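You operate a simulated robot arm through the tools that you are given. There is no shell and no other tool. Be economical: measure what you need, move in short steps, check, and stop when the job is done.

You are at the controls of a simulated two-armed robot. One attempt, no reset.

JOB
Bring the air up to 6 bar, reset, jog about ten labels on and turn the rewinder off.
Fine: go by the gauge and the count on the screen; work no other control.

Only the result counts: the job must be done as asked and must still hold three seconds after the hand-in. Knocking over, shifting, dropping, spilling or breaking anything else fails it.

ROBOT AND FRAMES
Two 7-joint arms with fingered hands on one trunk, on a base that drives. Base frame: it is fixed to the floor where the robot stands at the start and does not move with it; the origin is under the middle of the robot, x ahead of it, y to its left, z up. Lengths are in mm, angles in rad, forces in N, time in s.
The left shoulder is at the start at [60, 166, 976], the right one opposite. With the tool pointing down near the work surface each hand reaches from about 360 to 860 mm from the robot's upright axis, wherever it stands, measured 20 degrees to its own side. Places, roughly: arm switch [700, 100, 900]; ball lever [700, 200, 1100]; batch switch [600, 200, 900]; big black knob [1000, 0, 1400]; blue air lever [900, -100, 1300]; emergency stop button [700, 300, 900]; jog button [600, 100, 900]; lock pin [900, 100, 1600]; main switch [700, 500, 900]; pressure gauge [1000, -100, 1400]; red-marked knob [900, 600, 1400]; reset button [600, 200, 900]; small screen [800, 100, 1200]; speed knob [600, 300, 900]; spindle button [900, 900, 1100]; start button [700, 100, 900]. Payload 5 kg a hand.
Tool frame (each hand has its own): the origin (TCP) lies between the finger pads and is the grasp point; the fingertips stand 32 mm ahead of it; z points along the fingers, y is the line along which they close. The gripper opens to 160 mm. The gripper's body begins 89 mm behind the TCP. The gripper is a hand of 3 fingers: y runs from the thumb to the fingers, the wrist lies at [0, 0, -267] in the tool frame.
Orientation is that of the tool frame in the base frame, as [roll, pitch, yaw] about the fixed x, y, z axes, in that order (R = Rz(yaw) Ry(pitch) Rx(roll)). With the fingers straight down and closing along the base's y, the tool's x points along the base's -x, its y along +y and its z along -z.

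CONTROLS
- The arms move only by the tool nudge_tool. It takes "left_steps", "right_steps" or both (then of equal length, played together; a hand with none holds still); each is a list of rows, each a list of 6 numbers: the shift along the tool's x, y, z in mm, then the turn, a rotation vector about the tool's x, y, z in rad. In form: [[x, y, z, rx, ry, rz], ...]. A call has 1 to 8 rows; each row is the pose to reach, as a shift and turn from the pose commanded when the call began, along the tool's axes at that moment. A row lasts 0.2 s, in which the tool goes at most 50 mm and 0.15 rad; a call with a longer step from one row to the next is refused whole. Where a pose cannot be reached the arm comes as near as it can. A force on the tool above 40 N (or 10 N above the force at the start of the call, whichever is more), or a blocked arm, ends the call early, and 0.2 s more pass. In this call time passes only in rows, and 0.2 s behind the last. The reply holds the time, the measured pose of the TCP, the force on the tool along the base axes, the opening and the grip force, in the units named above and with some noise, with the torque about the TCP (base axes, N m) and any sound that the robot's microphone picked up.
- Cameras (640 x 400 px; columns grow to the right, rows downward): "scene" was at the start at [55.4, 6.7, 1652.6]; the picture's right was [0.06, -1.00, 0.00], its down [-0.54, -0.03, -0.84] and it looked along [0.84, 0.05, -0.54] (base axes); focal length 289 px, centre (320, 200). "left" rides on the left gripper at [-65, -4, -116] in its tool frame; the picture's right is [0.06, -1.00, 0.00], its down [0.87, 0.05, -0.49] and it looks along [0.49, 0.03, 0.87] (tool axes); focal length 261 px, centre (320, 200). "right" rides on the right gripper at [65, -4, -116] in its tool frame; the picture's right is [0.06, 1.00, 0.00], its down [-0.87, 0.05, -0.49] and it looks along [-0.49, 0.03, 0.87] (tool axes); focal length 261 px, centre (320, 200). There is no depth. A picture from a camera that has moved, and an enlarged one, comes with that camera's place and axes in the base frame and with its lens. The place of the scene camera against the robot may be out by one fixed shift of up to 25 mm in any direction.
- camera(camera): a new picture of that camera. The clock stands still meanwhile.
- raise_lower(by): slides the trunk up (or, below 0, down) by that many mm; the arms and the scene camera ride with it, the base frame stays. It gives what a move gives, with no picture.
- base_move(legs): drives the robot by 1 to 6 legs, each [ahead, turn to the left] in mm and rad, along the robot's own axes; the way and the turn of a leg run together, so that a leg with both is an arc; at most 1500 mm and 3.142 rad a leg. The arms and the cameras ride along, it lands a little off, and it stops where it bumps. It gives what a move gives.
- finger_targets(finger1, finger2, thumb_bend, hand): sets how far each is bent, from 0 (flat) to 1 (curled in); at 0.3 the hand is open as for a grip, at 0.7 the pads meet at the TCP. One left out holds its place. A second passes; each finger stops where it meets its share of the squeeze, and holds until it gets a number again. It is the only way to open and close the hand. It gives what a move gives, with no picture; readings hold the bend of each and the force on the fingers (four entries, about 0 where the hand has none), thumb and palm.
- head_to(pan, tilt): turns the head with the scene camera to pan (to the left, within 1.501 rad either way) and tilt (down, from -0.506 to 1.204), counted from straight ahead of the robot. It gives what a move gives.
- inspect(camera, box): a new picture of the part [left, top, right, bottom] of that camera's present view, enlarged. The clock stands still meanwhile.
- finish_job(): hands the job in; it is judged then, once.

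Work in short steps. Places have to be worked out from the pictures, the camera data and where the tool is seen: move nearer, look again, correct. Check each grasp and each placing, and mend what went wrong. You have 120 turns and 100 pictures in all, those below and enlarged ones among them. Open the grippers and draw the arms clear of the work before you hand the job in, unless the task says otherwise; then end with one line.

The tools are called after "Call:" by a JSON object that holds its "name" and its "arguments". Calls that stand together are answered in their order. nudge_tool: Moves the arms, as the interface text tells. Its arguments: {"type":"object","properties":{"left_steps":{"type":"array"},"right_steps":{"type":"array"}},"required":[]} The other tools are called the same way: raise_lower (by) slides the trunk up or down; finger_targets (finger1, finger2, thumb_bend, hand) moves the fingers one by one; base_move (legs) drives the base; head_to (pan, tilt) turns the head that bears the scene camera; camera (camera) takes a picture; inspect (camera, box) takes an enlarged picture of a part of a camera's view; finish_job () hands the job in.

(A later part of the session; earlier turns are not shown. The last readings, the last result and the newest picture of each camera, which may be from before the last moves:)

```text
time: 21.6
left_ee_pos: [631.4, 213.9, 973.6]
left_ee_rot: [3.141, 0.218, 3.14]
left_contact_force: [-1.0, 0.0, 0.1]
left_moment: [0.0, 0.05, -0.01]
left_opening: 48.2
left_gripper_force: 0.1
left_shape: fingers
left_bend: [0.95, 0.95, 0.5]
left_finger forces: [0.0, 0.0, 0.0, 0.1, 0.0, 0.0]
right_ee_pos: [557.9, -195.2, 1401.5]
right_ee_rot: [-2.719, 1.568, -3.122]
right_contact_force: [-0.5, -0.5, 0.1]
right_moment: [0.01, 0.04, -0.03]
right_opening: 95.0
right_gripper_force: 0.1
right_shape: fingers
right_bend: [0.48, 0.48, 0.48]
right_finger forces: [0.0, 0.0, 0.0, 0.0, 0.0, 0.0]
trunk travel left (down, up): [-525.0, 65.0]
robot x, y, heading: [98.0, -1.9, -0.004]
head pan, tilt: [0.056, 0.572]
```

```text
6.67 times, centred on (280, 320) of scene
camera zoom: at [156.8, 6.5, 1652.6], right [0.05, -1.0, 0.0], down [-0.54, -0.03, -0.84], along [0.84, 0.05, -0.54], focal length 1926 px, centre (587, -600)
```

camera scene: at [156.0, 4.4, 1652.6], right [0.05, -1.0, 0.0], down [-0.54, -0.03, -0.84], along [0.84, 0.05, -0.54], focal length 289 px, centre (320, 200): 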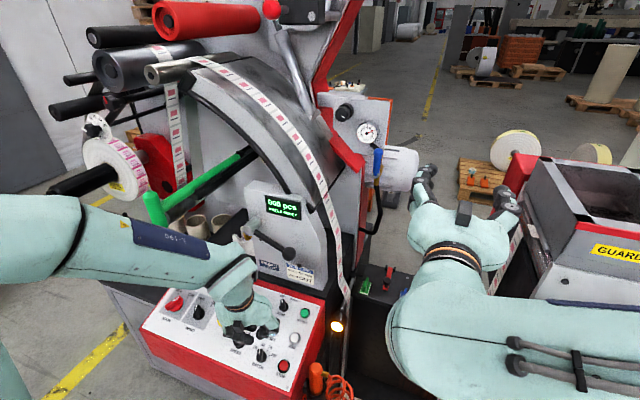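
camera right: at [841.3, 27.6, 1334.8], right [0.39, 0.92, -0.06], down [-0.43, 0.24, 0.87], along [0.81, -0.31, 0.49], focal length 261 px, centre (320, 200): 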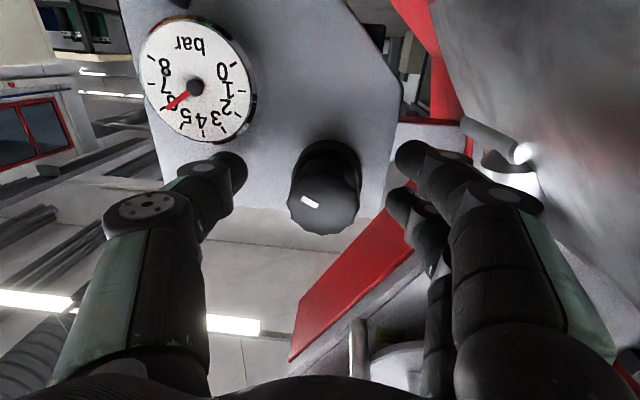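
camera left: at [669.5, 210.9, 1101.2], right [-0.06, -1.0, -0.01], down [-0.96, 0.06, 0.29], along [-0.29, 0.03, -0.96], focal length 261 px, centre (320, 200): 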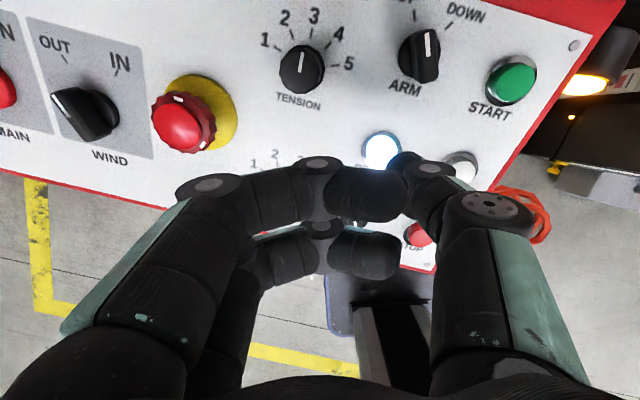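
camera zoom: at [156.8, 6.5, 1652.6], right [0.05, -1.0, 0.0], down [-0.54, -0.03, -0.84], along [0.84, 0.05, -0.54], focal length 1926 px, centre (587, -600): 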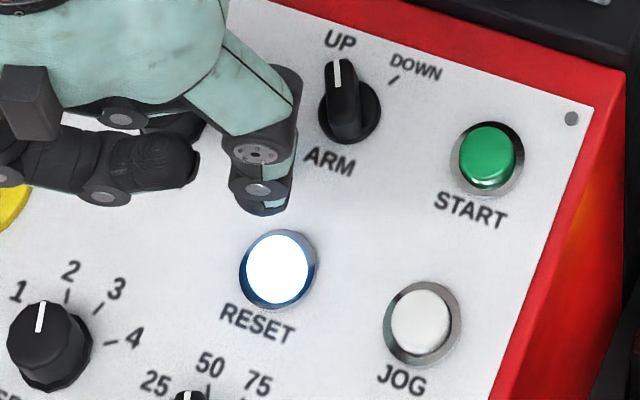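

Both views agree that straight down is right. I descend 28 mm in small steps.

Call:
{"name": "nudge_tool", "arguments": {"left_steps": [[2, 0, 8, 0, 0, 0], [4, 0, 16, 0, 0, 0], [5, 0, 22, 0, 0, 0], [6, 0, 28, 0, 0, 0]]}}

Call:
{"name": "inspect", "arguments": {"camera": "scene", "box": [240, 290, 320, 350]}}

```text
time: 22.6
left_ee_pos: [630.5, 213.9, 946.9]
left_ee_rot: [-3.14, 0.221, 3.138]
left_contact_force: [-0.7, -0.1, -0.1]
left_moment: [0.01, 0.03, -0.02]
left_opening: 48.0
left_gripper_force: 0.1
left_shape: fingers
left_bend: [0.95, 0.95, 0.5]
left_finger forces: [0.0, 0.0, 0.0, 0.0, 0.0, 0.1]
right_ee_pos: [556.9, -194.0, 1401.7]
right_ee_rot: [-2.782, 1.568, 3.102]
right_contact_force: [1.0, 0.1, -0.4]
right_moment: [-0.01, -0.02, 0.0]
right_opening: 95.0
right_gripper_force: 0.0
right_shape: fingers
right_bend: [0.48, 0.48, 0.48]
right_finger forces: [0.1, 0.0, 0.0, 0.0, 0.0, 0.1]
trunk travel left (down, up): [-525.0, 65.0]
robot x, y, heading: [98.2, -0.4, -0.005]
head pan, tilt: [0.056, 0.572]
```

```text
6.67 times, centred on (280, 320) of scene
camera zoom: at [155.9, 6.4, 1652.6], right [0.05, -1.0, 0.0], down [-0.54, -0.03, -0.84], along [0.84, 0.05, -0.54], focal length 1926 px, centre (587, -600)
```

zoom: 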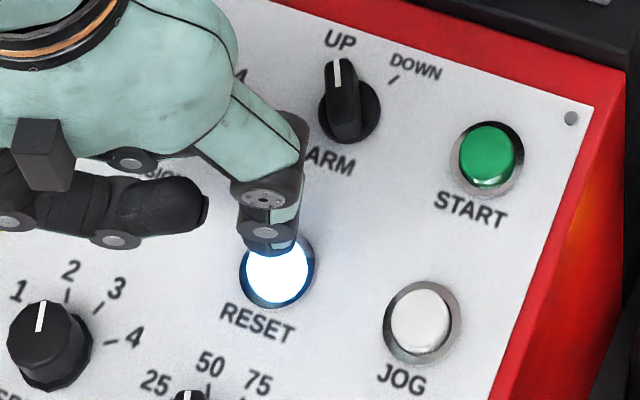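

The thumb is nearly above the button centre, about 12–15 mm to go. I continue in 3 mm steps.

Call:
{"name": "nudge_tool", "arguments": {"left_steps": [[1, -2, 4, 0, 0, 0], [2, -2, 8, 0, 0, 0], [2, -2, 11, 0, 0, 0], [3, -2, 14, 0, 0, 0]]}}

Call:
{"name": "inspect", "arguments": {"camera": "scene", "box": [220, 180, 340, 350]}}

```text
time: 23.6
left_ee_pos: [631.4, 212.4, 932.9]
left_ee_rot: [3.14, 0.219, 3.14]
left_contact_force: [1.0, -0.1, -0.7]
left_moment: [-0.01, -0.02, -0.01]
left_opening: 47.7
left_gripper_force: 0.1
left_shape: fingers
left_bend: [0.95, 0.95, 0.5]
left_finger forces: [0.0, 0.1, 0.0, 0.0, 0.1, 0.1]
right_ee_pos: [556.6, -195.3, 1401.4]
right_ee_rot: [-2.781, 1.569, 3.099]
right_contact_force: [0.4, 0.1, -0.3]
right_moment: [0.02, -0.02, -0.01]
right_opening: 95.0
right_gripper_force: 0.1
right_shape: fingers
right_bend: [0.48, 0.48, 0.48]
right_finger forces: [0.1, 0.0, 0.0, 0.0, 0.1, 0.0]
trunk travel left (down, up): [-525.0, 65.0]
robot x, y, heading: [99.7, -0.2, -0.0]
head pan, tilt: [0.056, 0.572]
```

```text
2.35 times, centred on (280, 265) of scene
camera zoom: at [155.8, 6.4, 1652.6], right [0.05, -1.0, 0.0], down [-0.54, -0.03, -0.84], along [0.84, 0.05, -0.54], focal length 680 px, centre (414, 47)
```

zoom: 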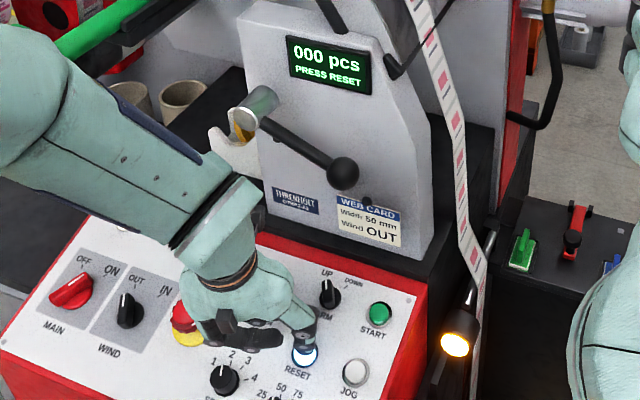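

No contact yet; the screen still says PRESS RESET. I continue down in 2–3 mm steps until contact.

Call:
{"name": "nudge_tool", "arguments": {"left_steps": [[1, 0, 3, 0, 0, 0], [1, 0, 5, 0, 0, 0], [2, 0, 7, 0, 0, 0], [2, 0, 9, 0, 0, 0]]}}

Call:
{"name": "inspect", "arguments": {"camera": "scene", "box": [220, 180, 340, 350]}}

```text
time: 24.6
left_ee_pos: [632.2, 212.5, 922.5]
left_ee_rot: [-3.141, 0.22, 3.141]
left_contact_force: [-0.1, -0.1, 2.6]
left_moment: [-0.15, -0.03, 0.0]
left_opening: 48.2
left_gripper_force: 1.2
left_shape: fingers
left_bend: [0.95, 0.95, 0.5]
left_finger forces: [0.0, 0.0, 0.0, 0.0, 2.8, 0.1]
right_ee_pos: [557.6, -195.5, 1402.4]
right_ee_rot: [-2.799, 1.57, 3.079]
right_contact_force: [-0.3, -0.3, -0.4]
right_moment: [0.04, -0.01, -0.02]
right_opening: 94.9
right_gripper_force: 0.0
right_shape: fingers
right_bend: [0.48, 0.48, 0.48]
right_finger forces: [0.0, 0.1, 0.0, 0.0, 0.0, 0.0]
trunk travel left (down, up): [-525.0, 65.0]
robot x, y, heading: [104.4, -2.0, -0.002]
head pan, tilt: [0.056, 0.572]
heard: click
```

```text
2.35 times, centred on (280, 265) of scene
camera zoom: at [155.7, 6.3, 1652.7], right [0.05, -1.0, 0.0], down [-0.54, -0.03, -0.84], along [0.84, 0.05, -0.54], focal length 680 px, centre (414, 47)
```

zoom: 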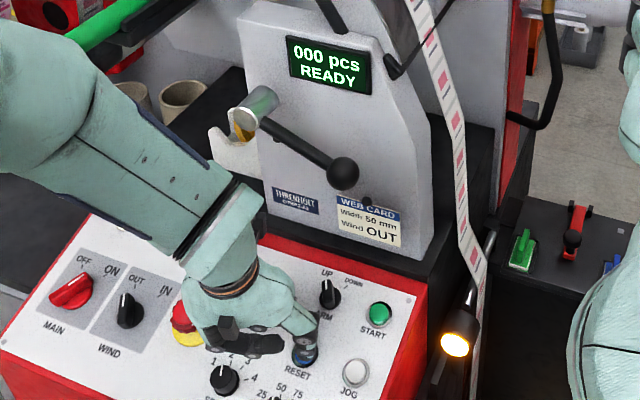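

READY on screen with a click: reset done. I lift 25 mm and shift the thumb by about [-18, -61] to above JOG.

Call:
{"name": "nudge_tool", "arguments": {"left_steps": [[-3, 0, -12, 0, 0, 0], [-5, 0, -24, 0, 0, 0], [1, -20, -25, 0, 0, 0], [7, -40, -26, 0, 0, 0], [13, -61, -26, 0, 0, 0]]}}

Call:
{"name": "inspect", "arguments": {"camera": "scene", "box": [240, 290, 320, 350]}}

Call:
{"name": "camera", "arguments": {"camera": "left"}}

```text
time: 25.8
left_ee_pos: [611.4, 150.4, 948.5]
left_ee_rot: [3.14, 0.221, 3.141]
left_contact_force: [0.8, 0.6, 0.0]
left_moment: [-0.04, 0.03, 0.02]
left_opening: 48.3
left_gripper_force: 0.1
left_shape: fingers
left_bend: [0.95, 0.95, 0.5]
left_finger forces: [0.0, 0.0, 0.0, 0.0, 0.0, 0.0]
right_ee_pos: [557.5, -197.0, 1401.0]
right_ee_rot: [-3.069, 1.57, 2.813]
right_contact_force: [0.1, -0.6, -0.6]
right_moment: [-0.02, 0.0, 0.0]
right_opening: 95.1
right_gripper_force: 0.0
right_shape: fingers
right_bend: [0.48, 0.48, 0.48]
right_finger forces: [0.0, 0.0, 0.1, 0.1, 0.0, 0.0]
trunk travel left (down, up): [-525.0, 65.0]
robot x, y, heading: [101.9, -1.4, 0.0]
head pan, tilt: [0.056, 0.572]
```

```text
6.67 times, centred on (280, 320) of scene
camera zoom: at [155.7, 5.5, 1652.6], right [0.05, -1.0, 0.0], down [-0.54, -0.03, -0.84], along [0.84, 0.05, -0.54], focal length 1926 px, centre (587, -600)
```

zoom: 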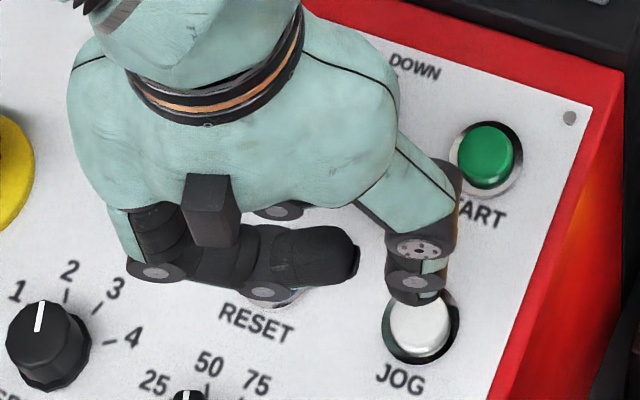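

```text
63 pictures are left
camera left: at [650.1, 147.3, 1075.1], right [-0.06, -1.0, -0.01], down [-0.96, 0.06, 0.29], along [-0.29, 0.03, -0.96], focal length 261 px, centre (320, 200)
```

left: 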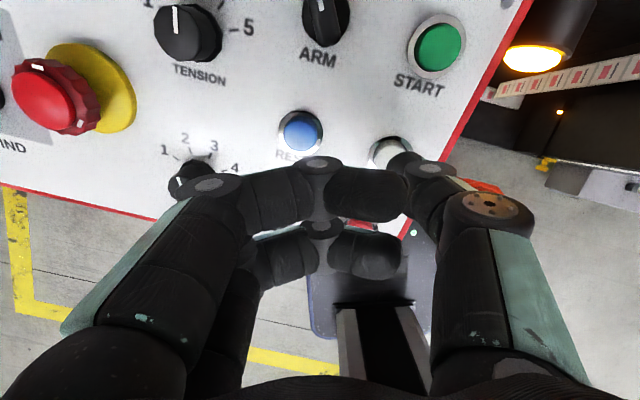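

Thumb is lined up over JOG with the same offset as before RESET. I descend to just above contact.

Call:
{"name": "nudge_tool", "arguments": {"left_steps": [[2, -1, 8, 0, 0, 0], [4, -2, 16, 0, 0, 0], [5, -2, 22, 0, 0, 0]]}}

Call:
{"name": "inspect", "arguments": {"camera": "scene", "box": [220, 180, 340, 350]}}

```text
time: 26.6
left_ee_pos: [612.1, 148.3, 923.5]
left_ee_rot: [3.14, 0.221, 3.14]
left_contact_force: [0.2, -0.1, 3.1]
left_moment: [-0.13, -0.04, 0.04]
left_opening: 48.3
left_gripper_force: 0.9
left_shape: fingers
left_bend: [0.95, 0.95, 0.5]
left_finger forces: [0.0, 0.0, 0.0, 0.0, 2.2, 0.0]
right_ee_pos: [556.0, -195.7, 1402.3]
right_ee_rot: [-2.834, 1.57, 3.048]
right_contact_force: [0.1, 0.7, 0.8]
right_moment: [-0.03, -0.01, 0.0]
right_opening: 95.1
right_gripper_force: 0.1
right_shape: fingers
right_bend: [0.48, 0.48, 0.48]
right_finger forces: [0.1, 0.0, 0.0, 0.1, 0.0, 0.0]
trunk travel left (down, up): [-525.0, 65.0]
robot x, y, heading: [104.2, -0.0, -0.008]
head pan, tilt: [0.056, 0.572]
heard: click
```

```text
2.35 times, centred on (280, 265) of scene
camera zoom: at [155.7, 6.2, 1652.7], right [0.05, -1.0, 0.0], down [-0.54, -0.03, -0.84], along [0.84, 0.05, -0.54], focal length 680 px, centre (414, 47)
```

zoom: 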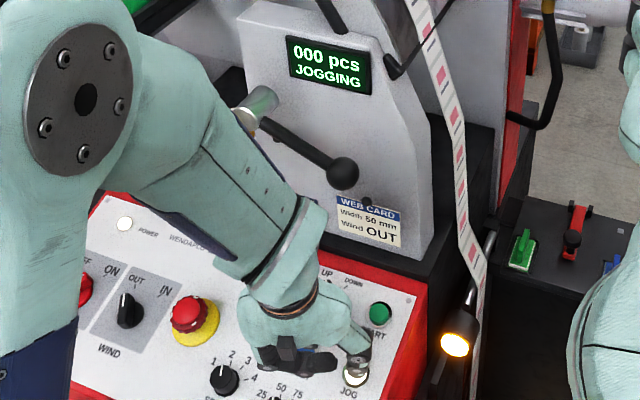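

JOGGING is on, count 000. I hold for 0.6 s and read the count.

Call:
{"name": "nudge_tool", "arguments": {"left_steps": [[0, 0, 0, 0, 0, 0], [0, 0, 0, 0, 0, 0]]}}

Call:
{"name": "inspect", "arguments": {"camera": "scene", "box": [260, 185, 320, 225]}}

```text
time: 27.1
left_ee_pos: [612.7, 148.6, 924.2]
left_ee_rot: [3.14, 0.222, 3.141]
left_contact_force: [-0.8, 0.4, 3.6]
left_moment: [-0.16, -0.07, -0.02]
left_opening: 48.5
left_gripper_force: 0.7
left_shape: fingers
left_bend: [0.95, 0.95, 0.5]
left_finger forces: [0.1, 0.1, 0.0, 0.1, 2.5, 0.0]
right_ee_pos: [557.4, -195.0, 1401.9]
right_ee_rot: [-2.779, 1.569, 3.104]
right_contact_force: [0.2, 0.2, 0.1]
right_moment: [-0.03, 0.01, 0.0]
right_opening: 95.0
right_gripper_force: 0.2
right_shape: fingers
right_bend: [0.48, 0.48, 0.48]
right_finger forces: [0.0, 0.1, 0.0, 0.1, 0.0, 0.1]
trunk travel left (down, up): [-525.0, 65.0]
robot x, y, heading: [102.0, 3.4, -0.005]
head pan, tilt: [0.056, 0.572]
```

```text
10.00 times, centred on (290, 205) of scene
camera zoom: at [155.7, 6.4, 1652.6], right [0.05, -1.0, 0.0], down [-0.54, -0.03, -0.84], along [0.84, 0.05, -0.54], focal length 2889 px, centre (620, 150)
```

zoom: 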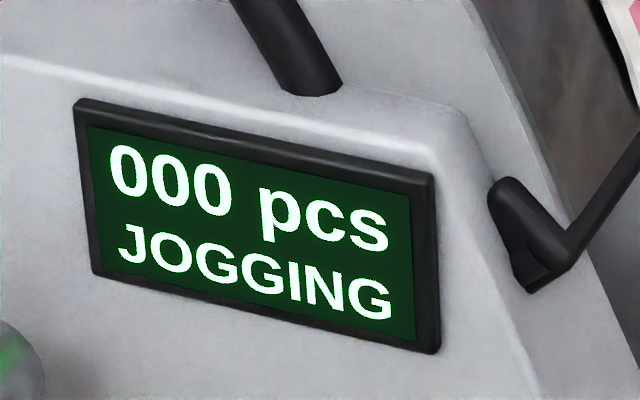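

Still 000 and jogging; I hold for about 1 s more.

Call:
{"name": "nudge_tool", "arguments": {"left_steps": [[0, 0, 0, 0, 0, 0], [0, 0, 0, 0, 0, 0], [0, 0, 0, 0, 0, 0], [0, 0, 0, 0, 0, 0]]}}

Call:
{"name": "inspect", "arguments": {"camera": "scene", "box": [260, 185, 320, 225]}}

```text
time: 28.1
left_ee_pos: [611.3, 149.3, 924.2]
left_ee_rot: [3.141, 0.219, 3.141]
left_contact_force: [-0.5, -0.3, 2.6]
left_moment: [-0.1, -0.05, -0.02]
left_opening: 48.3
left_gripper_force: 1.2
left_shape: fingers
left_bend: [0.95, 0.95, 0.5]
left_finger forces: [0.1, 0.0, 0.1, 0.1, 2.4, 0.1]
right_ee_pos: [557.0, -196.1, 1402.0]
right_ee_rot: [-2.783, 1.57, 3.096]
right_contact_force: [0.4, -0.3, -0.6]
right_moment: [-0.01, 0.01, -0.03]
right_opening: 95.1
right_gripper_force: 0.0
right_shape: fingers
right_bend: [0.48, 0.48, 0.48]
right_finger forces: [0.1, 0.0, 0.0, 0.1, 0.1, 0.1]
trunk travel left (down, up): [-525.0, 65.0]
robot x, y, heading: [99.3, -3.1, -0.005]
head pan, tilt: [0.056, 0.572]
```

```text
10.00 times, centred on (290, 205) of scene
camera zoom: at [155.6, 6.4, 1652.6], right [0.05, -1.0, 0.0], down [-0.54, -0.03, -0.84], along [0.84, 0.05, -0.54], focal length 2889 px, centre (620, 150)
```

zoom: 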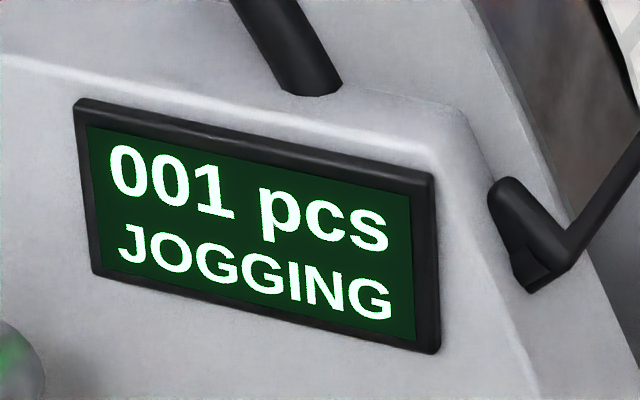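

Count 001 after about 1.6 s. I hold another 3.6 s.

Call:
{"name": "nudge_tool", "arguments": {"left_steps": [[0, 0, 0, 0, 0, 0], [0, 0, 0, 0, 0, 0], [0, 0, 0, 0, 0, 0], [0, 0, 0, 0, 0, 0], [0, 0, 0, 0, 0, 0], [0, 0, 0, 0, 0, 0], [0, 0, 0, 0, 0, 0], [0, 0, 0, 0, 0, 0]]}}

Call:
{"name": "nudge_tool", "arguments": {"left_steps": [[0, 0, 0, 0, 0, 0], [0, 0, 0, 0, 0, 0], [0, 0, 0, 0, 0, 0], [0, 0, 0, 0, 0, 0], [0, 0, 0, 0, 0, 0], [0, 0, 0, 0, 0, 0], [0, 0, 0, 0, 0, 0], [0, 0, 0, 0, 0, 0]]}}

Call:
{"name": "inspect", "arguments": {"camera": "scene", "box": [260, 185, 320, 225]}}

```text
time: 29.9
left_ee_pos: [611.5, 149.3, 923.9]
left_ee_rot: [-3.141, 0.22, 3.139]
left_contact_force: [0.5, 0.0, 2.1]
left_moment: [-0.13, -0.02, 0.02]
left_opening: 48.2
left_gripper_force: 1.6
left_shape: fingers
left_bend: [0.95, 0.95, 0.5]
left_finger forces: [0.0, 0.0, 0.1, 0.0, 2.3, 0.0]
right_ee_pos: [557.3, -195.7, 1402.1]
right_ee_rot: [-2.777, 1.569, 3.104]
right_contact_force: [-0.6, -0.5, -0.5]
right_moment: [0.0, 0.02, 0.03]
right_opening: 95.1
right_gripper_force: 0.0
right_shape: fingers
right_bend: [0.48, 0.48, 0.48]
right_finger forces: [0.0, 0.0, 0.0, 0.0, 0.1, 0.0]
trunk travel left (down, up): [-525.0, 65.0]
robot x, y, heading: [100.1, 0.8, -0.007]
head pan, tilt: [0.056, 0.572]
```

```text
time: 31.8
left_ee_pos: [612.1, 149.9, 923.4]
left_ee_rot: [3.142, 0.22, 3.14]
left_contact_force: [0.3, 0.6, 2.5]
left_moment: [-0.15, -0.07, 0.0]
left_opening: 48.2
left_gripper_force: 1.3
left_shape: fingers
left_bend: [0.95, 0.95, 0.5]
left_finger forces: [0.1, 0.1, 0.0, 0.1, 2.5, 0.0]
right_ee_pos: [556.4, -195.5, 1402.7]
right_ee_rot: [-2.772, 1.568, 3.109]
right_contact_force: [0.0, 0.2, -0.1]
right_moment: [0.0, 0.01, -0.04]
right_opening: 95.4
right_gripper_force: 0.0
right_shape: fingers
right_bend: [0.48, 0.48, 0.48]
right_finger forces: [0.1, 0.0, 0.1, 0.0, 0.1, 0.1]
trunk travel left (down, up): [-525.0, 65.0]
robot x, y, heading: [99.9, 0.0, -0.009]
head pan, tilt: [0.056, 0.572]
```

```text
10.00 times, centred on (290, 205) of scene
camera zoom: at [155.6, 6.4, 1652.6], right [0.05, -1.0, 0.0], down [-0.54, -0.03, -0.84], along [0.84, 0.05, -0.54], focal length 2889 px, centre (620, 150)
```

zoom: 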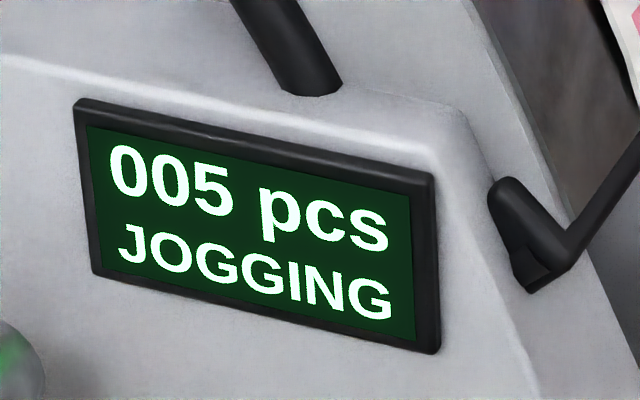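

005 after ≈5.3 s, about one label a second. I hold 3.4 s more, then check.

Call:
{"name": "nudge_tool", "arguments": {"left_steps": [[0, 0, 0, 0, 0, 0], [0, 0, 0, 0, 0, 0], [0, 0, 0, 0, 0, 0], [0, 0, 0, 0, 0, 0], [0, 0, 0, 0, 0, 0], [0, 0, 0, 0, 0, 0], [0, 0, 0, 0, 0, 0], [0, 0, 0, 0, 0, 0]]}}

Call:
{"name": "nudge_tool", "arguments": {"left_steps": [[0, 0, 0, 0, 0, 0], [0, 0, 0, 0, 0, 0], [0, 0, 0, 0, 0, 0], [0, 0, 0, 0, 0, 0], [0, 0, 0, 0, 0, 0], [0, 0, 0, 0, 0, 0], [0, 0, 0, 0, 0, 0]]}}

Call:
{"name": "inspect", "arguments": {"camera": "scene", "box": [260, 185, 320, 225]}}

```text
time: 33.5
left_ee_pos: [611.2, 148.9, 923.7]
left_ee_rot: [-3.141, 0.22, 3.139]
left_contact_force: [0.3, 0.5, 2.9]
left_moment: [-0.16, -0.01, 0.01]
left_opening: 48.1
left_gripper_force: 1.2
left_shape: fingers
left_bend: [0.95, 0.95, 0.5]
left_finger forces: [0.0, 0.0, 0.0, 0.0, 2.5, 0.1]
right_ee_pos: [557.5, -195.1, 1401.0]
right_ee_rot: [-2.779, 1.569, 3.102]
right_contact_force: [0.0, 0.3, 0.6]
right_moment: [0.0, 0.0, 0.01]
right_opening: 95.2
right_gripper_force: 0.0
right_shape: fingers
right_bend: [0.48, 0.48, 0.48]
right_finger forces: [0.0, 0.1, 0.1, 0.0, 0.0, 0.1]
trunk travel left (down, up): [-525.0, 65.0]
robot x, y, heading: [104.2, 0.1, 0.004]
head pan, tilt: [0.056, 0.572]
```

```text
time: 35.1
left_ee_pos: [611.0, 149.7, 923.5]
left_ee_rot: [-3.14, 0.219, 3.138]
left_contact_force: [0.4, 0.1, 2.5]
left_moment: [-0.17, -0.03, 0.0]
left_opening: 48.2
left_gripper_force: 0.6
left_shape: fingers
left_bend: [0.95, 0.95, 0.5]
left_finger forces: [0.0, 0.0, 0.1, 0.0, 2.5, 0.0]
right_ee_pos: [557.0, -194.9, 1402.1]
right_ee_rot: [-2.777, 1.57, 3.102]
right_contact_force: [-0.4, 0.0, 0.0]
right_moment: [-0.01, -0.03, -0.02]
right_opening: 95.1
right_gripper_force: 0.1
right_shape: fingers
right_bend: [0.48, 0.48, 0.48]
right_finger forces: [0.1, 0.0, 0.1, 0.1, 0.0, 0.0]
trunk travel left (down, up): [-525.0, 65.0]
robot x, y, heading: [97.4, 1.5, -0.002]
head pan, tilt: [0.056, 0.572]
```

```text
10.00 times, centred on (290, 205) of scene
camera zoom: at [155.6, 6.4, 1652.6], right [0.05, -1.0, 0.0], down [-0.54, -0.03, -0.84], along [0.84, 0.05, -0.54], focal length 2889 px, centre (620, 150)
```

zoom: 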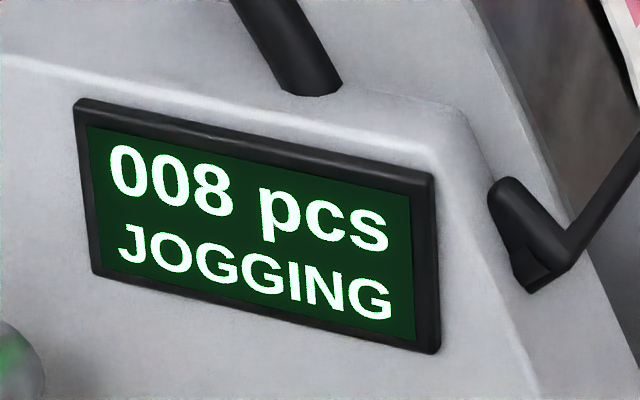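

008. I hold 1.4 s more and check.

Call:
{"name": "nudge_tool", "arguments": {"left_steps": [[0, 0, 0, 0, 0, 0], [0, 0, 0, 0, 0, 0], [0, 0, 0, 0, 0, 0], [0, 0, 0, 0, 0, 0], [0, 0, 0, 0, 0, 0], [0, 0, 0, 0, 0, 0]]}}

Call:
{"name": "inspect", "arguments": {"camera": "scene", "box": [260, 185, 320, 225]}}

```text
time: 36.5
left_ee_pos: [612.7, 149.3, 924.2]
left_ee_rot: [3.141, 0.218, 3.139]
left_contact_force: [-0.8, 0.5, 1.8]
left_moment: [-0.11, -0.05, -0.02]
left_opening: 48.4
left_gripper_force: 1.2
left_shape: fingers
left_bend: [0.95, 0.95, 0.5]
left_finger forces: [0.0, 0.0, 0.1, 0.0, 2.4, 0.0]
right_ee_pos: [556.7, -194.6, 1401.6]
right_ee_rot: [-2.774, 1.569, 3.107]
right_contact_force: [1.0, -0.3, -0.6]
right_moment: [0.03, -0.03, 0.0]
right_opening: 95.0
right_gripper_force: 0.1
right_shape: fingers
right_bend: [0.48, 0.48, 0.48]
right_finger forces: [0.1, 0.1, 0.1, 0.0, 0.0, 0.1]
trunk travel left (down, up): [-525.0, 65.0]
robot x, y, heading: [100.5, -1.2, -0.004]
head pan, tilt: [0.056, 0.572]
```

```text
10.00 times, centred on (290, 205) of scene
camera zoom: at [155.6, 6.4, 1652.6], right [0.05, -1.0, 0.0], down [-0.54, -0.03, -0.84], along [0.84, 0.05, -0.54], focal length 2889 px, centre (620, 150)
```

zoom: 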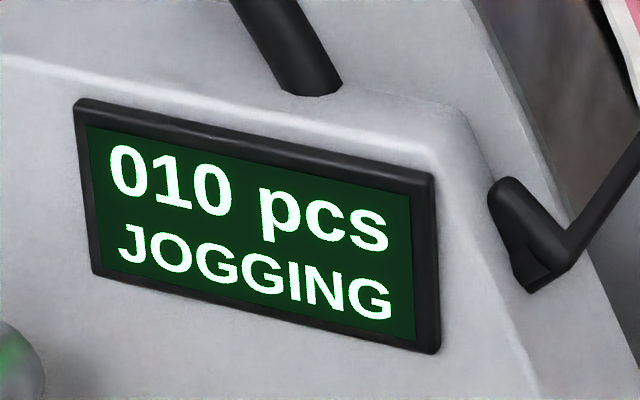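

Count is 010: release JOG at once by lifting.

Call:
{"name": "nudge_tool", "arguments": {"left_steps": [[-6, 0, -28, 0, 0, 0], [-12, 0, -56, 0, 0, 0]]}}

Call:
{"name": "inspect", "arguments": {"camera": "scene", "box": [260, 185, 320, 225]}}

Call:
{"name": "camera", "arguments": {"camera": "scene"}}

```text
time: 37.1
left_ee_pos: [613.2, 149.0, 979.9]
left_ee_rot: [3.142, 0.222, 3.139]
left_contact_force: [-0.4, -0.2, -0.5]
left_moment: [-0.01, 0.0, 0.03]
left_opening: 48.4
left_gripper_force: 0.0
left_shape: fingers
left_bend: [0.95, 0.95, 0.5]
left_finger forces: [0.1, 0.0, 0.1, 0.0, 0.1, 0.0]
right_ee_pos: [555.2, -195.2, 1402.4]
right_ee_rot: [-2.734, 1.569, -3.135]
right_contact_force: [-0.2, 0.7, -0.2]
right_moment: [-0.01, -0.01, -0.02]
right_opening: 95.1
right_gripper_force: 0.0
right_shape: fingers
right_bend: [0.48, 0.48, 0.48]
right_finger forces: [0.0, 0.0, 0.0, 0.0, 0.0, 0.0]
trunk travel left (down, up): [-525.0, 65.0]
robot x, y, heading: [100.2, 1.9, 0.002]
head pan, tilt: [0.056, 0.572]
```

```text
10.00 times, centred on (290, 205) of scene
camera zoom: at [155.5, 6.6, 1652.5], right [0.05, -1.0, 0.0], down [-0.54, -0.03, -0.84], along [0.84, 0.05, -0.54], focal length 2889 px, centre (620, 150)
```

zoom: 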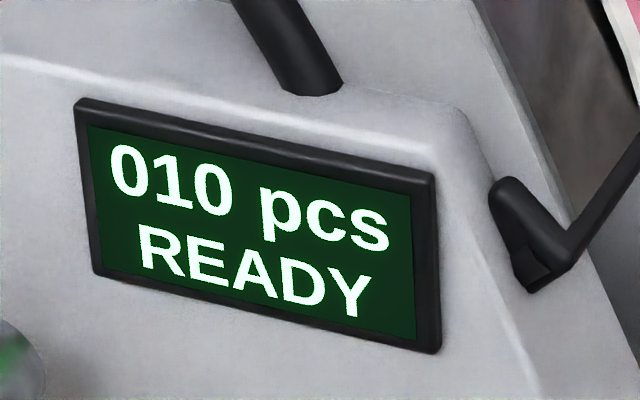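

```text
55 pictures are left
camera scene: at [155.5, 6.6, 1652.5], right [0.05, -1.0, 0.0], down [-0.54, -0.03, -0.84], along [0.84, 0.05, -0.54], focal length 289 px, centre (320, 200)
```

scene: 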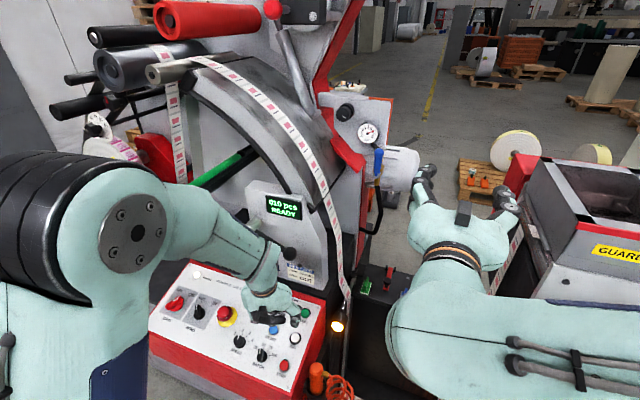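

Released at 010, READY. Next the MAIN switch near [720, 498, 910]: I draw the left hand back and up, then across to the left to look at it.

Call:
{"name": "nudge_tool", "arguments": {"left_steps": [[30, 10, -27, 0, 0, 0], [36, 55, -44, 0, 0, 0], [35, 104, -49, 0, 0, 0], [34, 153, -54, 0, 0, 0], [33, 202, -59, 0, 0, 0], [17, 248, -60, 0, 0, 0], [-3, 290, -61, 0, 0, 0], [-28, 330, -55, 0, 0, 0]]}}

Call:
{"name": "finger_targets", "arguments": {"hand": "left", "thumb_bend": 0.5, "finger1": 0.5, "finger2": 0.5}}

Call:
{"name": "camera", "arguments": {"camera": "left"}}

Call:
{"name": "camera", "arguments": {"camera": "scene"}}

```text
time: 39.0
left_ee_pos: [627.1, 481.1, 1039.7]
left_ee_rot: [-3.14, 0.219, 3.137]
left_contact_force: [0.2, 0.3, -0.2]
left_moment: [-0.02, 0.05, 0.0]
left_opening: 48.2
left_gripper_force: 0.1
left_shape: fingers
left_bend: [0.95, 0.95, 0.5]
left_finger forces: [0.0, 0.1, 0.0, 0.1, 0.0, 0.0]
right_ee_pos: [558.5, -194.7, 1400.8]
right_ee_rot: [-2.511, 1.568, -2.91]
right_contact_force: [0.4, 0.1, 0.9]
right_moment: [0.0, -0.01, -0.02]
right_opening: 94.9
right_gripper_force: 0.0
right_shape: fingers
right_bend: [0.48, 0.48, 0.48]
right_finger forces: [0.0, 0.1, 0.0, 0.0, 0.0, 0.0]
trunk travel left (down, up): [-525.0, 65.0]
robot x, y, heading: [100.6, 1.4, -0.0]
head pan, tilt: [0.056, 0.572]
```

```text
time: 40.0
left_ee_pos: [626.2, 480.1, 1040.3]
left_ee_rot: [3.141, 0.22, 3.141]
left_contact_force: [0.3, -0.1, -0.7]
left_moment: [0.0, -0.01, 0.01]
left_opening: 86.8
left_gripper_force: 0.0
left_shape: fingers
left_bend: [0.5, 0.5, 0.5]
left_finger forces: [0.1, 0.1, 0.0, 0.0, 0.1, 0.0]
right_ee_pos: [556.4, -195.1, 1401.2]
right_ee_rot: [-2.772, 1.569, 3.109]
right_contact_force: [-0.7, 0.6, -0.2]
right_moment: [0.01, 0.04, 0.01]
right_opening: 95.3
right_gripper_force: 0.0
right_shape: fingers
right_bend: [0.48, 0.48, 0.48]
right_finger forces: [0.0, 0.1, 0.1, 0.1, 0.0, 0.0]
trunk travel left (down, up): [-525.0, 65.0]
robot x, y, heading: [104.1, -2.3, 0.001]
head pan, tilt: [0.056, 0.572]
```

```text
54 pictures are left
camera left: at [664.4, 477.5, 1168.2], right [-0.06, -1.0, -0.01], down [-0.96, 0.06, 0.29], along [-0.29, 0.03, -0.96], focal length 261 px, centre (320, 200)
```

left: 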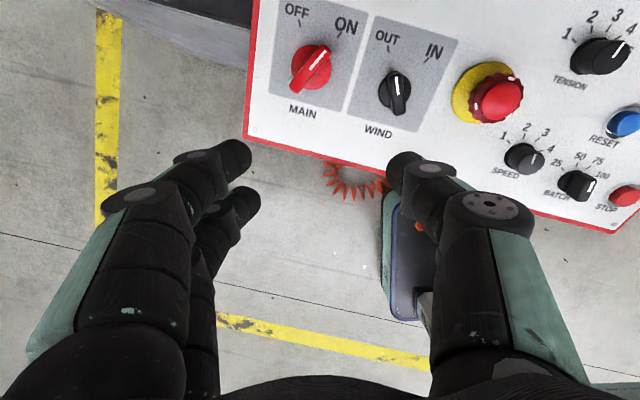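

```text
53 pictures are left
camera scene: at [155.7, 6.4, 1652.6], right [0.05, -1.0, 0.0], down [-0.54, -0.03, -0.84], along [0.84, 0.05, -0.54], focal length 289 px, centre (320, 200)
```

scene: 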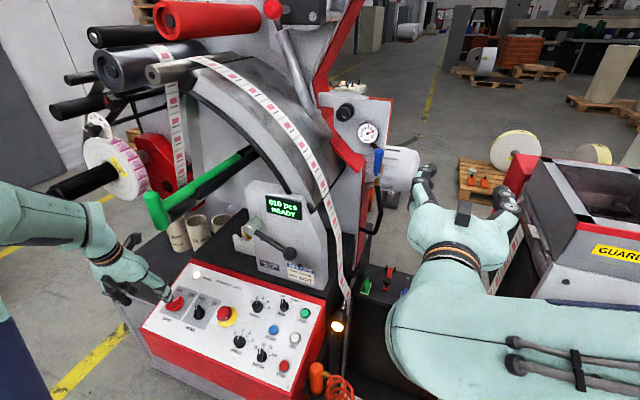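

MAIN's bar sits at about [707, 485, 910], pointing to ON (≈35° clockwise of straight ahead). I narrow the hand, align its closing line across the bar (rz +0.6), and hover 45 mm above.

Call:
{"name": "finger_targets", "arguments": {"hand": "left", "thumb_bend": 0.57, "finger1": 0.57, "finger2": 0.57}}

Call:
{"name": "nudge_tool", "arguments": {"left_steps": [[-13, 1, 18, 0, 0, 0.15], [-26, 2, 36, 0, 0, 0.3], [-40, 3, 54, 0, 0, 0.45], [-53, 4, 72, 0, 0, 0.6]]}}

Call:
{"name": "camera", "arguments": {"camera": "left"}}

Call:
{"name": "inspect", "arguments": {"camera": "scene", "box": [120, 230, 240, 350]}}

```text
time: 41.0
left_ee_pos: [625.5, 480.3, 1042.0]
left_ee_rot: [3.141, 0.22, 3.141]
left_contact_force: [0.1, -0.3, -0.9]
left_moment: [-0.01, -0.03, 0.03]
left_opening: 63.6
left_gripper_force: 0.0
left_shape: fingers
left_bend: [0.56, 0.56, 0.56]
left_finger forces: [0.0, 0.0, 0.0, 0.0, 0.1, 0.0]
right_ee_pos: [557.3, -195.3, 1400.1]
right_ee_rot: [-2.73, 1.57, -3.133]
right_contact_force: [-0.3, -0.4, -0.4]
right_moment: [0.04, -0.02, -0.02]
right_opening: 95.0
right_gripper_force: 0.0
right_shape: fingers
right_bend: [0.48, 0.48, 0.48]
right_finger forces: [0.0, 0.1, 0.0, 0.0, 0.0, 0.0]
trunk travel left (down, up): [-525.0, 65.0]
robot x, y, heading: [100.0, -0.7, -0.001]
head pan, tilt: [0.056, 0.572]
```

```text
time: 42.0
left_ee_pos: [695.5, 484.0, 981.0]
left_ee_rot: [3.015, 0.179, 2.528]
left_contact_force: [1.0, -0.9, -0.5]
left_moment: [0.03, -0.02, 0.02]
left_opening: 63.8
left_gripper_force: 0.0
left_shape: fingers
left_bend: [0.56, 0.56, 0.56]
left_finger forces: [0.0, 0.1, 0.0, 0.0, 0.0, 0.1]
right_ee_pos: [557.1, -195.4, 1401.8]
right_ee_rot: [-2.676, 1.57, -3.075]
right_contact_force: [-0.2, -0.8, 1.0]
right_moment: [-0.04, 0.03, 0.01]
right_opening: 95.1
right_gripper_force: 0.0
right_shape: fingers
right_bend: [0.48, 0.48, 0.48]
right_finger forces: [0.0, 0.1, 0.1, 0.0, 0.0, 0.0]
trunk travel left (down, up): [-525.0, 65.0]
robot x, y, heading: [98.8, 1.5, -0.001]
head pan, tilt: [0.056, 0.572]
```

```text
52 pictures are left
camera left: at [720.4, 443.9, 1104.9], right [-0.6, -0.79, -0.13], down [-0.78, 0.54, 0.33], along [-0.19, 0.3, -0.93], focal length 261 px, centre (320, 200)
```

left: 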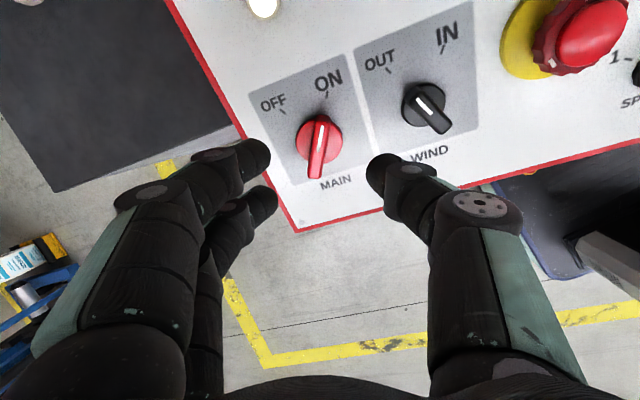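

```text
3.33 times, centred on (180, 290) of scene
camera zoom: at [156.3, 6.7, 1652.6], right [0.05, -1.0, 0.0], down [-0.54, -0.03, -0.84], along [0.84, 0.05, -0.54], focal length 963 px, centre (787, -100)
```

zoom: 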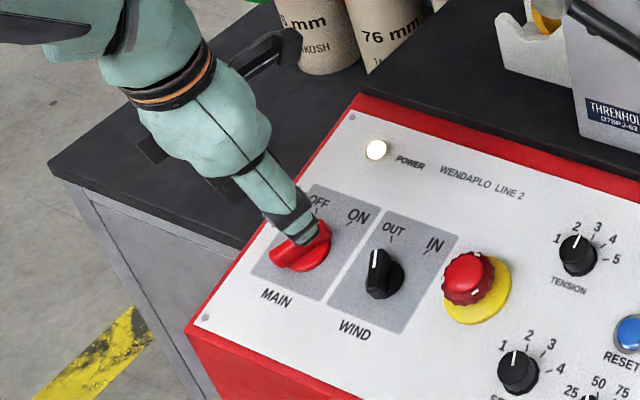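

The bar is parallel to the tool's x and centred between the fingers. I descend 42 mm along the tool with a 4 mm shift along the bar, and look.

Call:
{"name": "nudge_tool", "arguments": {"left_steps": [[-2, 0, 14, 0, 0, 0], [-4, 0, 28, 0, 0, 0], [-5, 0, 42, 0, 0, 0]]}}

Call:
{"name": "camera", "arguments": {"camera": "left"}}

```text
time: 42.8
left_ee_pos: [710.1, 479.1, 942.3]
left_ee_rot: [3.015, 0.181, 2.528]
left_contact_force: [-0.7, 1.0, -0.5]
left_moment: [0.0, 0.0, 0.01]
left_opening: 63.7
left_gripper_force: 0.1
left_shape: fingers
left_bend: [0.56, 0.56, 0.56]
left_finger forces: [0.0, 0.0, 0.1, 0.1, 0.1, 0.0]
right_ee_pos: [558.4, -195.4, 1401.9]
right_ee_rot: [-2.654, 1.568, -3.057]
right_contact_force: [-0.6, 0.1, -0.2]
right_moment: [0.01, -0.01, -0.03]
right_opening: 95.1
right_gripper_force: 0.0
right_shape: fingers
right_bend: [0.48, 0.48, 0.48]
right_finger forces: [0.1, 0.1, 0.0, 0.1, 0.0, 0.0]
trunk travel left (down, up): [-525.0, 65.0]
robot x, y, heading: [101.4, -0.5, -0.002]
head pan, tilt: [0.056, 0.572]
```

```text
50 pictures are left
camera left: at [734.3, 441.3, 1065.5], right [-0.6, -0.79, -0.13], down [-0.78, 0.54, 0.33], along [-0.19, 0.3, -0.93], focal length 261 px, centre (320, 200)
```

left: 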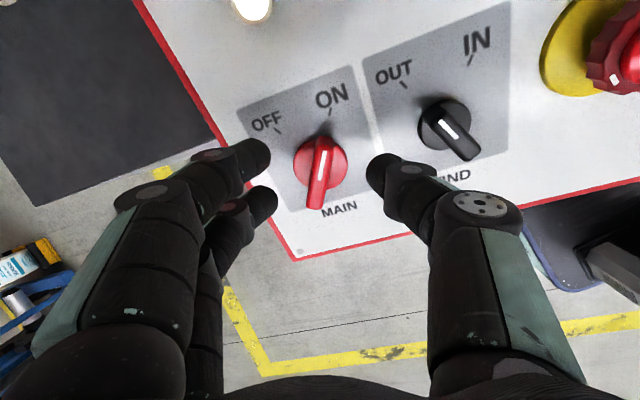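

The bar lies well between the fingertips; centre ≈ [718, 481]. I go down 20 mm more, watching the force.

Call:
{"name": "nudge_tool", "arguments": {"left_steps": [[-1, 0, 7, 0, 0, 0], [-2, 0, 14, 0, 0, 0], [-3, 0, 20, 0, 0, 0]]}}

Call:
{"name": "camera", "arguments": {"camera": "left"}}

Call:
{"name": "inspect", "arguments": {"camera": "scene", "box": [120, 230, 240, 350]}}

```text
time: 43.5
left_ee_pos: [714.9, 478.0, 922.7]
left_ee_rot: [3.014, 0.181, 2.529]
left_contact_force: [-0.6, 0.7, 0.3]
left_moment: [-0.02, 0.0, -0.01]
left_opening: 63.7
left_gripper_force: 0.2
left_shape: fingers
left_bend: [0.56, 0.56, 0.56]
left_finger forces: [0.0, 0.1, 0.0, 0.0, 0.0, 0.0]
right_ee_pos: [556.8, -195.8, 1402.0]
right_ee_rot: [-2.71, 1.568, -3.115]
right_contact_force: [0.1, 0.9, 0.8]
right_moment: [-0.03, 0.05, 0.05]
right_opening: 95.2
right_gripper_force: 0.0
right_shape: fingers
right_bend: [0.48, 0.48, 0.48]
right_finger forces: [0.1, 0.1, 0.1, 0.1, 0.0, 0.1]
trunk travel left (down, up): [-525.0, 65.0]
robot x, y, heading: [98.0, 2.3, -0.002]
head pan, tilt: [0.056, 0.572]
```

```text
49 pictures are left
camera left: at [740.1, 439.3, 1046.2], right [-0.6, -0.79, -0.13], down [-0.78, 0.54, 0.33], along [-0.19, 0.3, -0.93], focal length 261 px, centre (320, 200)
```

left: 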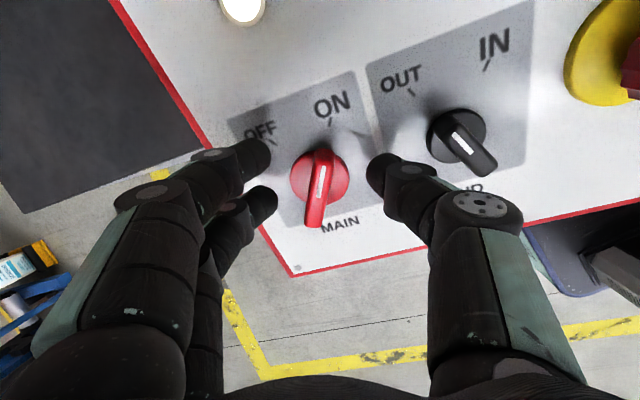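

```text
3.33 times, centred on (180, 290) of scene
camera zoom: at [156.1, 6.6, 1652.6], right [0.05, -1.0, 0.0], down [-0.54, -0.03, -0.84], along [0.84, 0.05, -0.54], focal length 963 px, centre (787, -100)
```

zoom: 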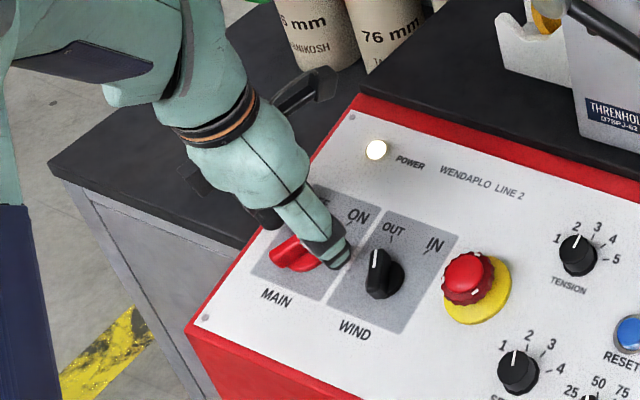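

The thumb tip is just above the panel beside MAIN, the bar between the digits. I close on the bar.

Call:
{"name": "finger_targets", "arguments": {"hand": "left", "thumb_bend": 0.69, "finger1": 0.69, "finger2": 0.69}}

Call:
{"name": "camera", "arguments": {"camera": "left"}}

```text
time: 44.5
left_ee_pos: [714.3, 478.5, 922.7]
left_ee_rot: [3.016, 0.182, 2.529]
left_contact_force: [0.2, 0.5, -0.6]
left_moment: [0.02, 0.02, -0.02]
left_opening: 19.4
left_gripper_force: 2.7
left_shape: fingers
left_bend: [0.69, 0.66, 0.68]
left_finger forces: [0.2, 2.3, 0.1, 0.1, 2.5, 0.1]
right_ee_pos: [557.7, -195.4, 1401.8]
right_ee_rot: [-2.688, 1.57, -3.091]
right_contact_force: [-0.1, -0.8, 0.7]
right_moment: [0.03, 0.01, 0.0]
right_opening: 95.2
right_gripper_force: 0.1
right_shape: fingers
right_bend: [0.48, 0.48, 0.48]
right_finger forces: [0.0, 0.0, 0.0, 0.0, 0.0, 0.0]
trunk travel left (down, up): [-525.0, 65.0]
robot x, y, heading: [97.4, 2.2, -0.001]
head pan, tilt: [0.056, 0.572]
```

```text
47 pictures are left
camera left: at [740.0, 439.3, 1046.5], right [-0.6, -0.79, -0.13], down [-0.78, 0.54, 0.33], along [-0.19, 0.3, -0.93], focal length 261 px, centre (320, 200)
```

left: 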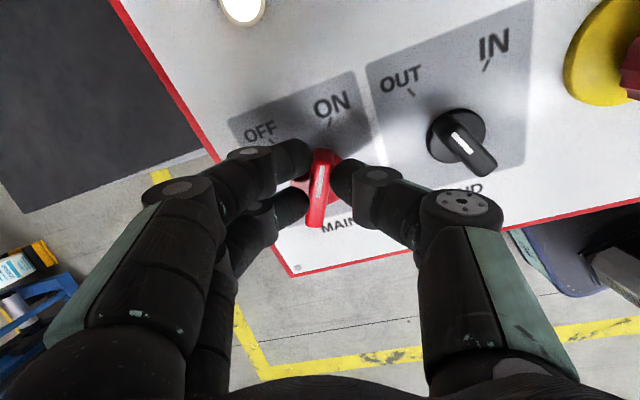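

The bar is gripped. I squeeze a little more and turn counter-clockwise (rz −).

Call:
{"name": "finger_targets", "arguments": {"hand": "left", "thumb_bend": 0.73, "finger1": 0.73, "finger2": 0.73}}

Call:
{"name": "nudge_tool", "arguments": {"left_steps": [[0, 0, 0, 0, 0, -0.12], [0, 0, 0, 0, 0, -0.24], [0, 0, 0, 0, 0, -0.36], [0, 0, 0, 0, 0, -0.48], [0, 0, 0, 0, 0, -0.6]]}}

Call:
{"name": "camera", "arguments": {"camera": "left"}}

Call:
{"name": "inspect", "arguments": {"camera": "scene", "box": [140, 180, 340, 340]}}

```text
time: 45.5
left_ee_pos: [714.9, 478.3, 921.8]
left_ee_rot: [3.014, 0.182, 2.528]
left_contact_force: [2.6, 2.9, -2.4]
left_moment: [0.11, -0.06, -0.09]
left_opening: 16.7
left_gripper_force: 9.1
left_shape: fingers
left_bend: [0.71, 0.7, 0.69]
left_finger forces: [3.8, 6.1, 0.0, 0.0, 8.4, 0.0]
right_ee_pos: [557.7, -193.8, 1401.9]
right_ee_rot: [-2.634, 1.569, -3.036]
right_contact_force: [0.6, 0.8, -0.3]
right_moment: [-0.01, 0.02, 0.01]
right_opening: 95.0
right_gripper_force: 0.0
right_shape: fingers
right_bend: [0.48, 0.48, 0.48]
right_finger forces: [0.0, 0.0, 0.1, 0.1, 0.1, 0.1]
trunk travel left (down, up): [-525.0, 65.0]
robot x, y, heading: [97.5, -1.8, -0.004]
head pan, tilt: [0.056, 0.572]
```

```text
time: 46.8
left_ee_pos: [717.5, 481.0, 923.6]
left_ee_rot: [3.14, 0.224, 3.141]
left_contact_force: [12.0, 14.2, 9.4]
left_moment: [0.51, -0.3, -0.2]
left_opening: 13.1
left_gripper_force: 10.9
left_shape: fingers
left_bend: [0.71, 0.7, 0.71]
left_finger forces: [6.8, 12.8, 0.0, 0.1, 3.3, 0.1]
right_ee_pos: [557.6, -193.7, 1401.8]
right_ee_rot: [-2.544, 1.569, -2.946]
right_contact_force: [0.2, -0.9, 0.1]
right_moment: [0.02, 0.01, 0.02]
right_opening: 95.2
right_gripper_force: 0.1
right_shape: fingers
right_bend: [0.48, 0.48, 0.48]
right_finger forces: [0.1, 0.0, 0.0, 0.0, 0.1, 0.0]
trunk travel left (down, up): [-525.0, 65.0]
robot x, y, heading: [98.0, -0.9, 0.001]
head pan, tilt: [0.056, 0.572]
```

```text
46 pictures are left
camera left: at [754.9, 477.4, 1051.3], right [-0.06, -1.0, -0.02], down [-0.96, 0.05, 0.29], along [-0.29, 0.03, -0.96], focal length 261 px, centre (320, 200)
```

left: 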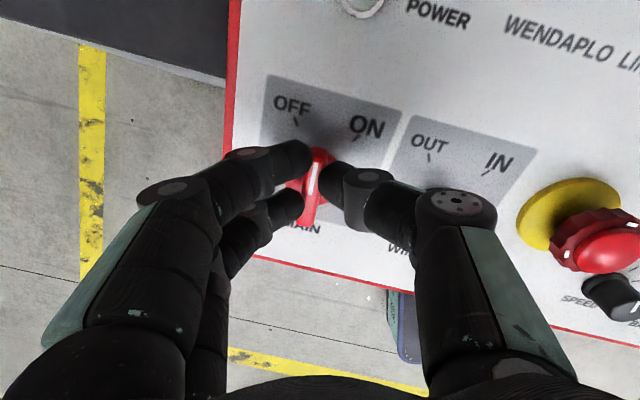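

```text
2.50 times, centred on (240, 260) of scene
camera zoom: at [156.4, 7.4, 1652.8], right [0.06, -1.0, 0.0], down [-0.54, -0.03, -0.84], along [0.84, 0.05, -0.54], focal length 722 px, centre (520, 50)
```

zoom: 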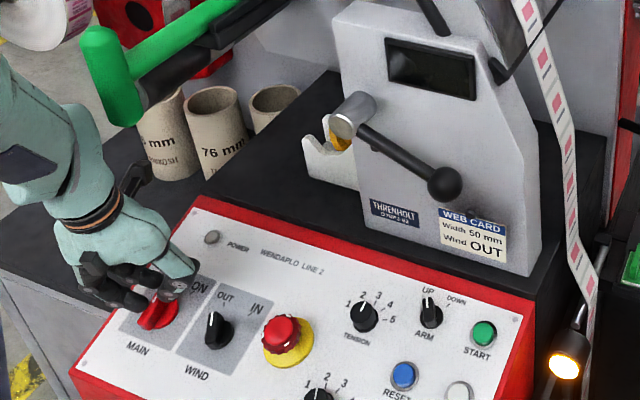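

The screen and POWER lamp went dark, but the bar still points short of the OFF tick. I turn about 0.4 rad further.

Call:
{"name": "nudge_tool", "arguments": {"left_steps": [[0, 0, 0, 0, 0, -0.1], [0, 0, 0, 0, 0, -0.2], [0, 0, 0, 0, 0, -0.3], [0, 0, 0, 0, 0, -0.4]]}}

Call:
{"name": "camera", "arguments": {"camera": "left"}}

```text
time: 47.8
left_ee_pos: [712.7, 486.3, 924.3]
left_ee_rot: [-3.063, 0.209, -2.735]
left_contact_force: [-10.9, 9.1, 11.8]
left_moment: [0.35, 0.36, 0.01]
left_opening: 7.9
left_gripper_force: 13.5
left_shape: fingers
left_bend: [0.72, 0.72, 0.73]
left_finger forces: [6.6, 14.4, 0.0, 0.0, 4.9, 0.0]
right_ee_pos: [556.0, -195.1, 1402.8]
right_ee_rot: [-2.376, 1.568, -2.776]
right_contact_force: [0.1, -1.7, -1.0]
right_moment: [0.0, -0.01, -0.02]
right_opening: 95.3
right_gripper_force: 0.2
right_shape: fingers
right_bend: [0.48, 0.48, 0.48]
right_finger forces: [0.0, 0.1, 0.0, 0.1, 0.0, 0.0]
trunk travel left (down, up): [-525.0, 65.0]
robot x, y, heading: [100.2, -1.0, 0.006]
head pan, tilt: [0.056, 0.572]
stopped in row 4 (left hand): the force on the tool passed its limit at 41 N (the readings are from after the stop); the commanded pose is now the measured one
```

```text
44 pictures are left
camera left: at [746.3, 507.7, 1050.8], right [0.32, -0.94, 0.06], down [-0.91, -0.29, 0.29], along [-0.26, -0.15, -0.95], focal length 261 px, centre (320, 200)
```

left: 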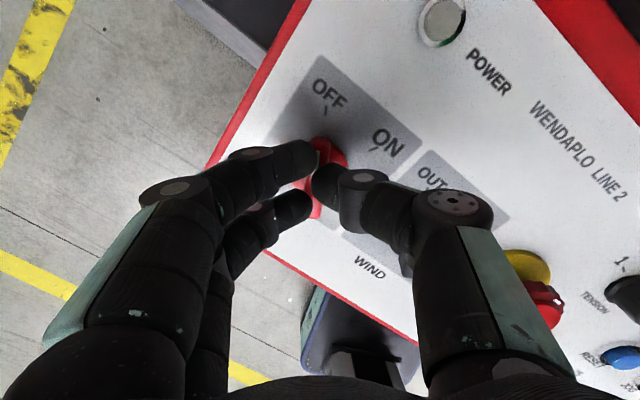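

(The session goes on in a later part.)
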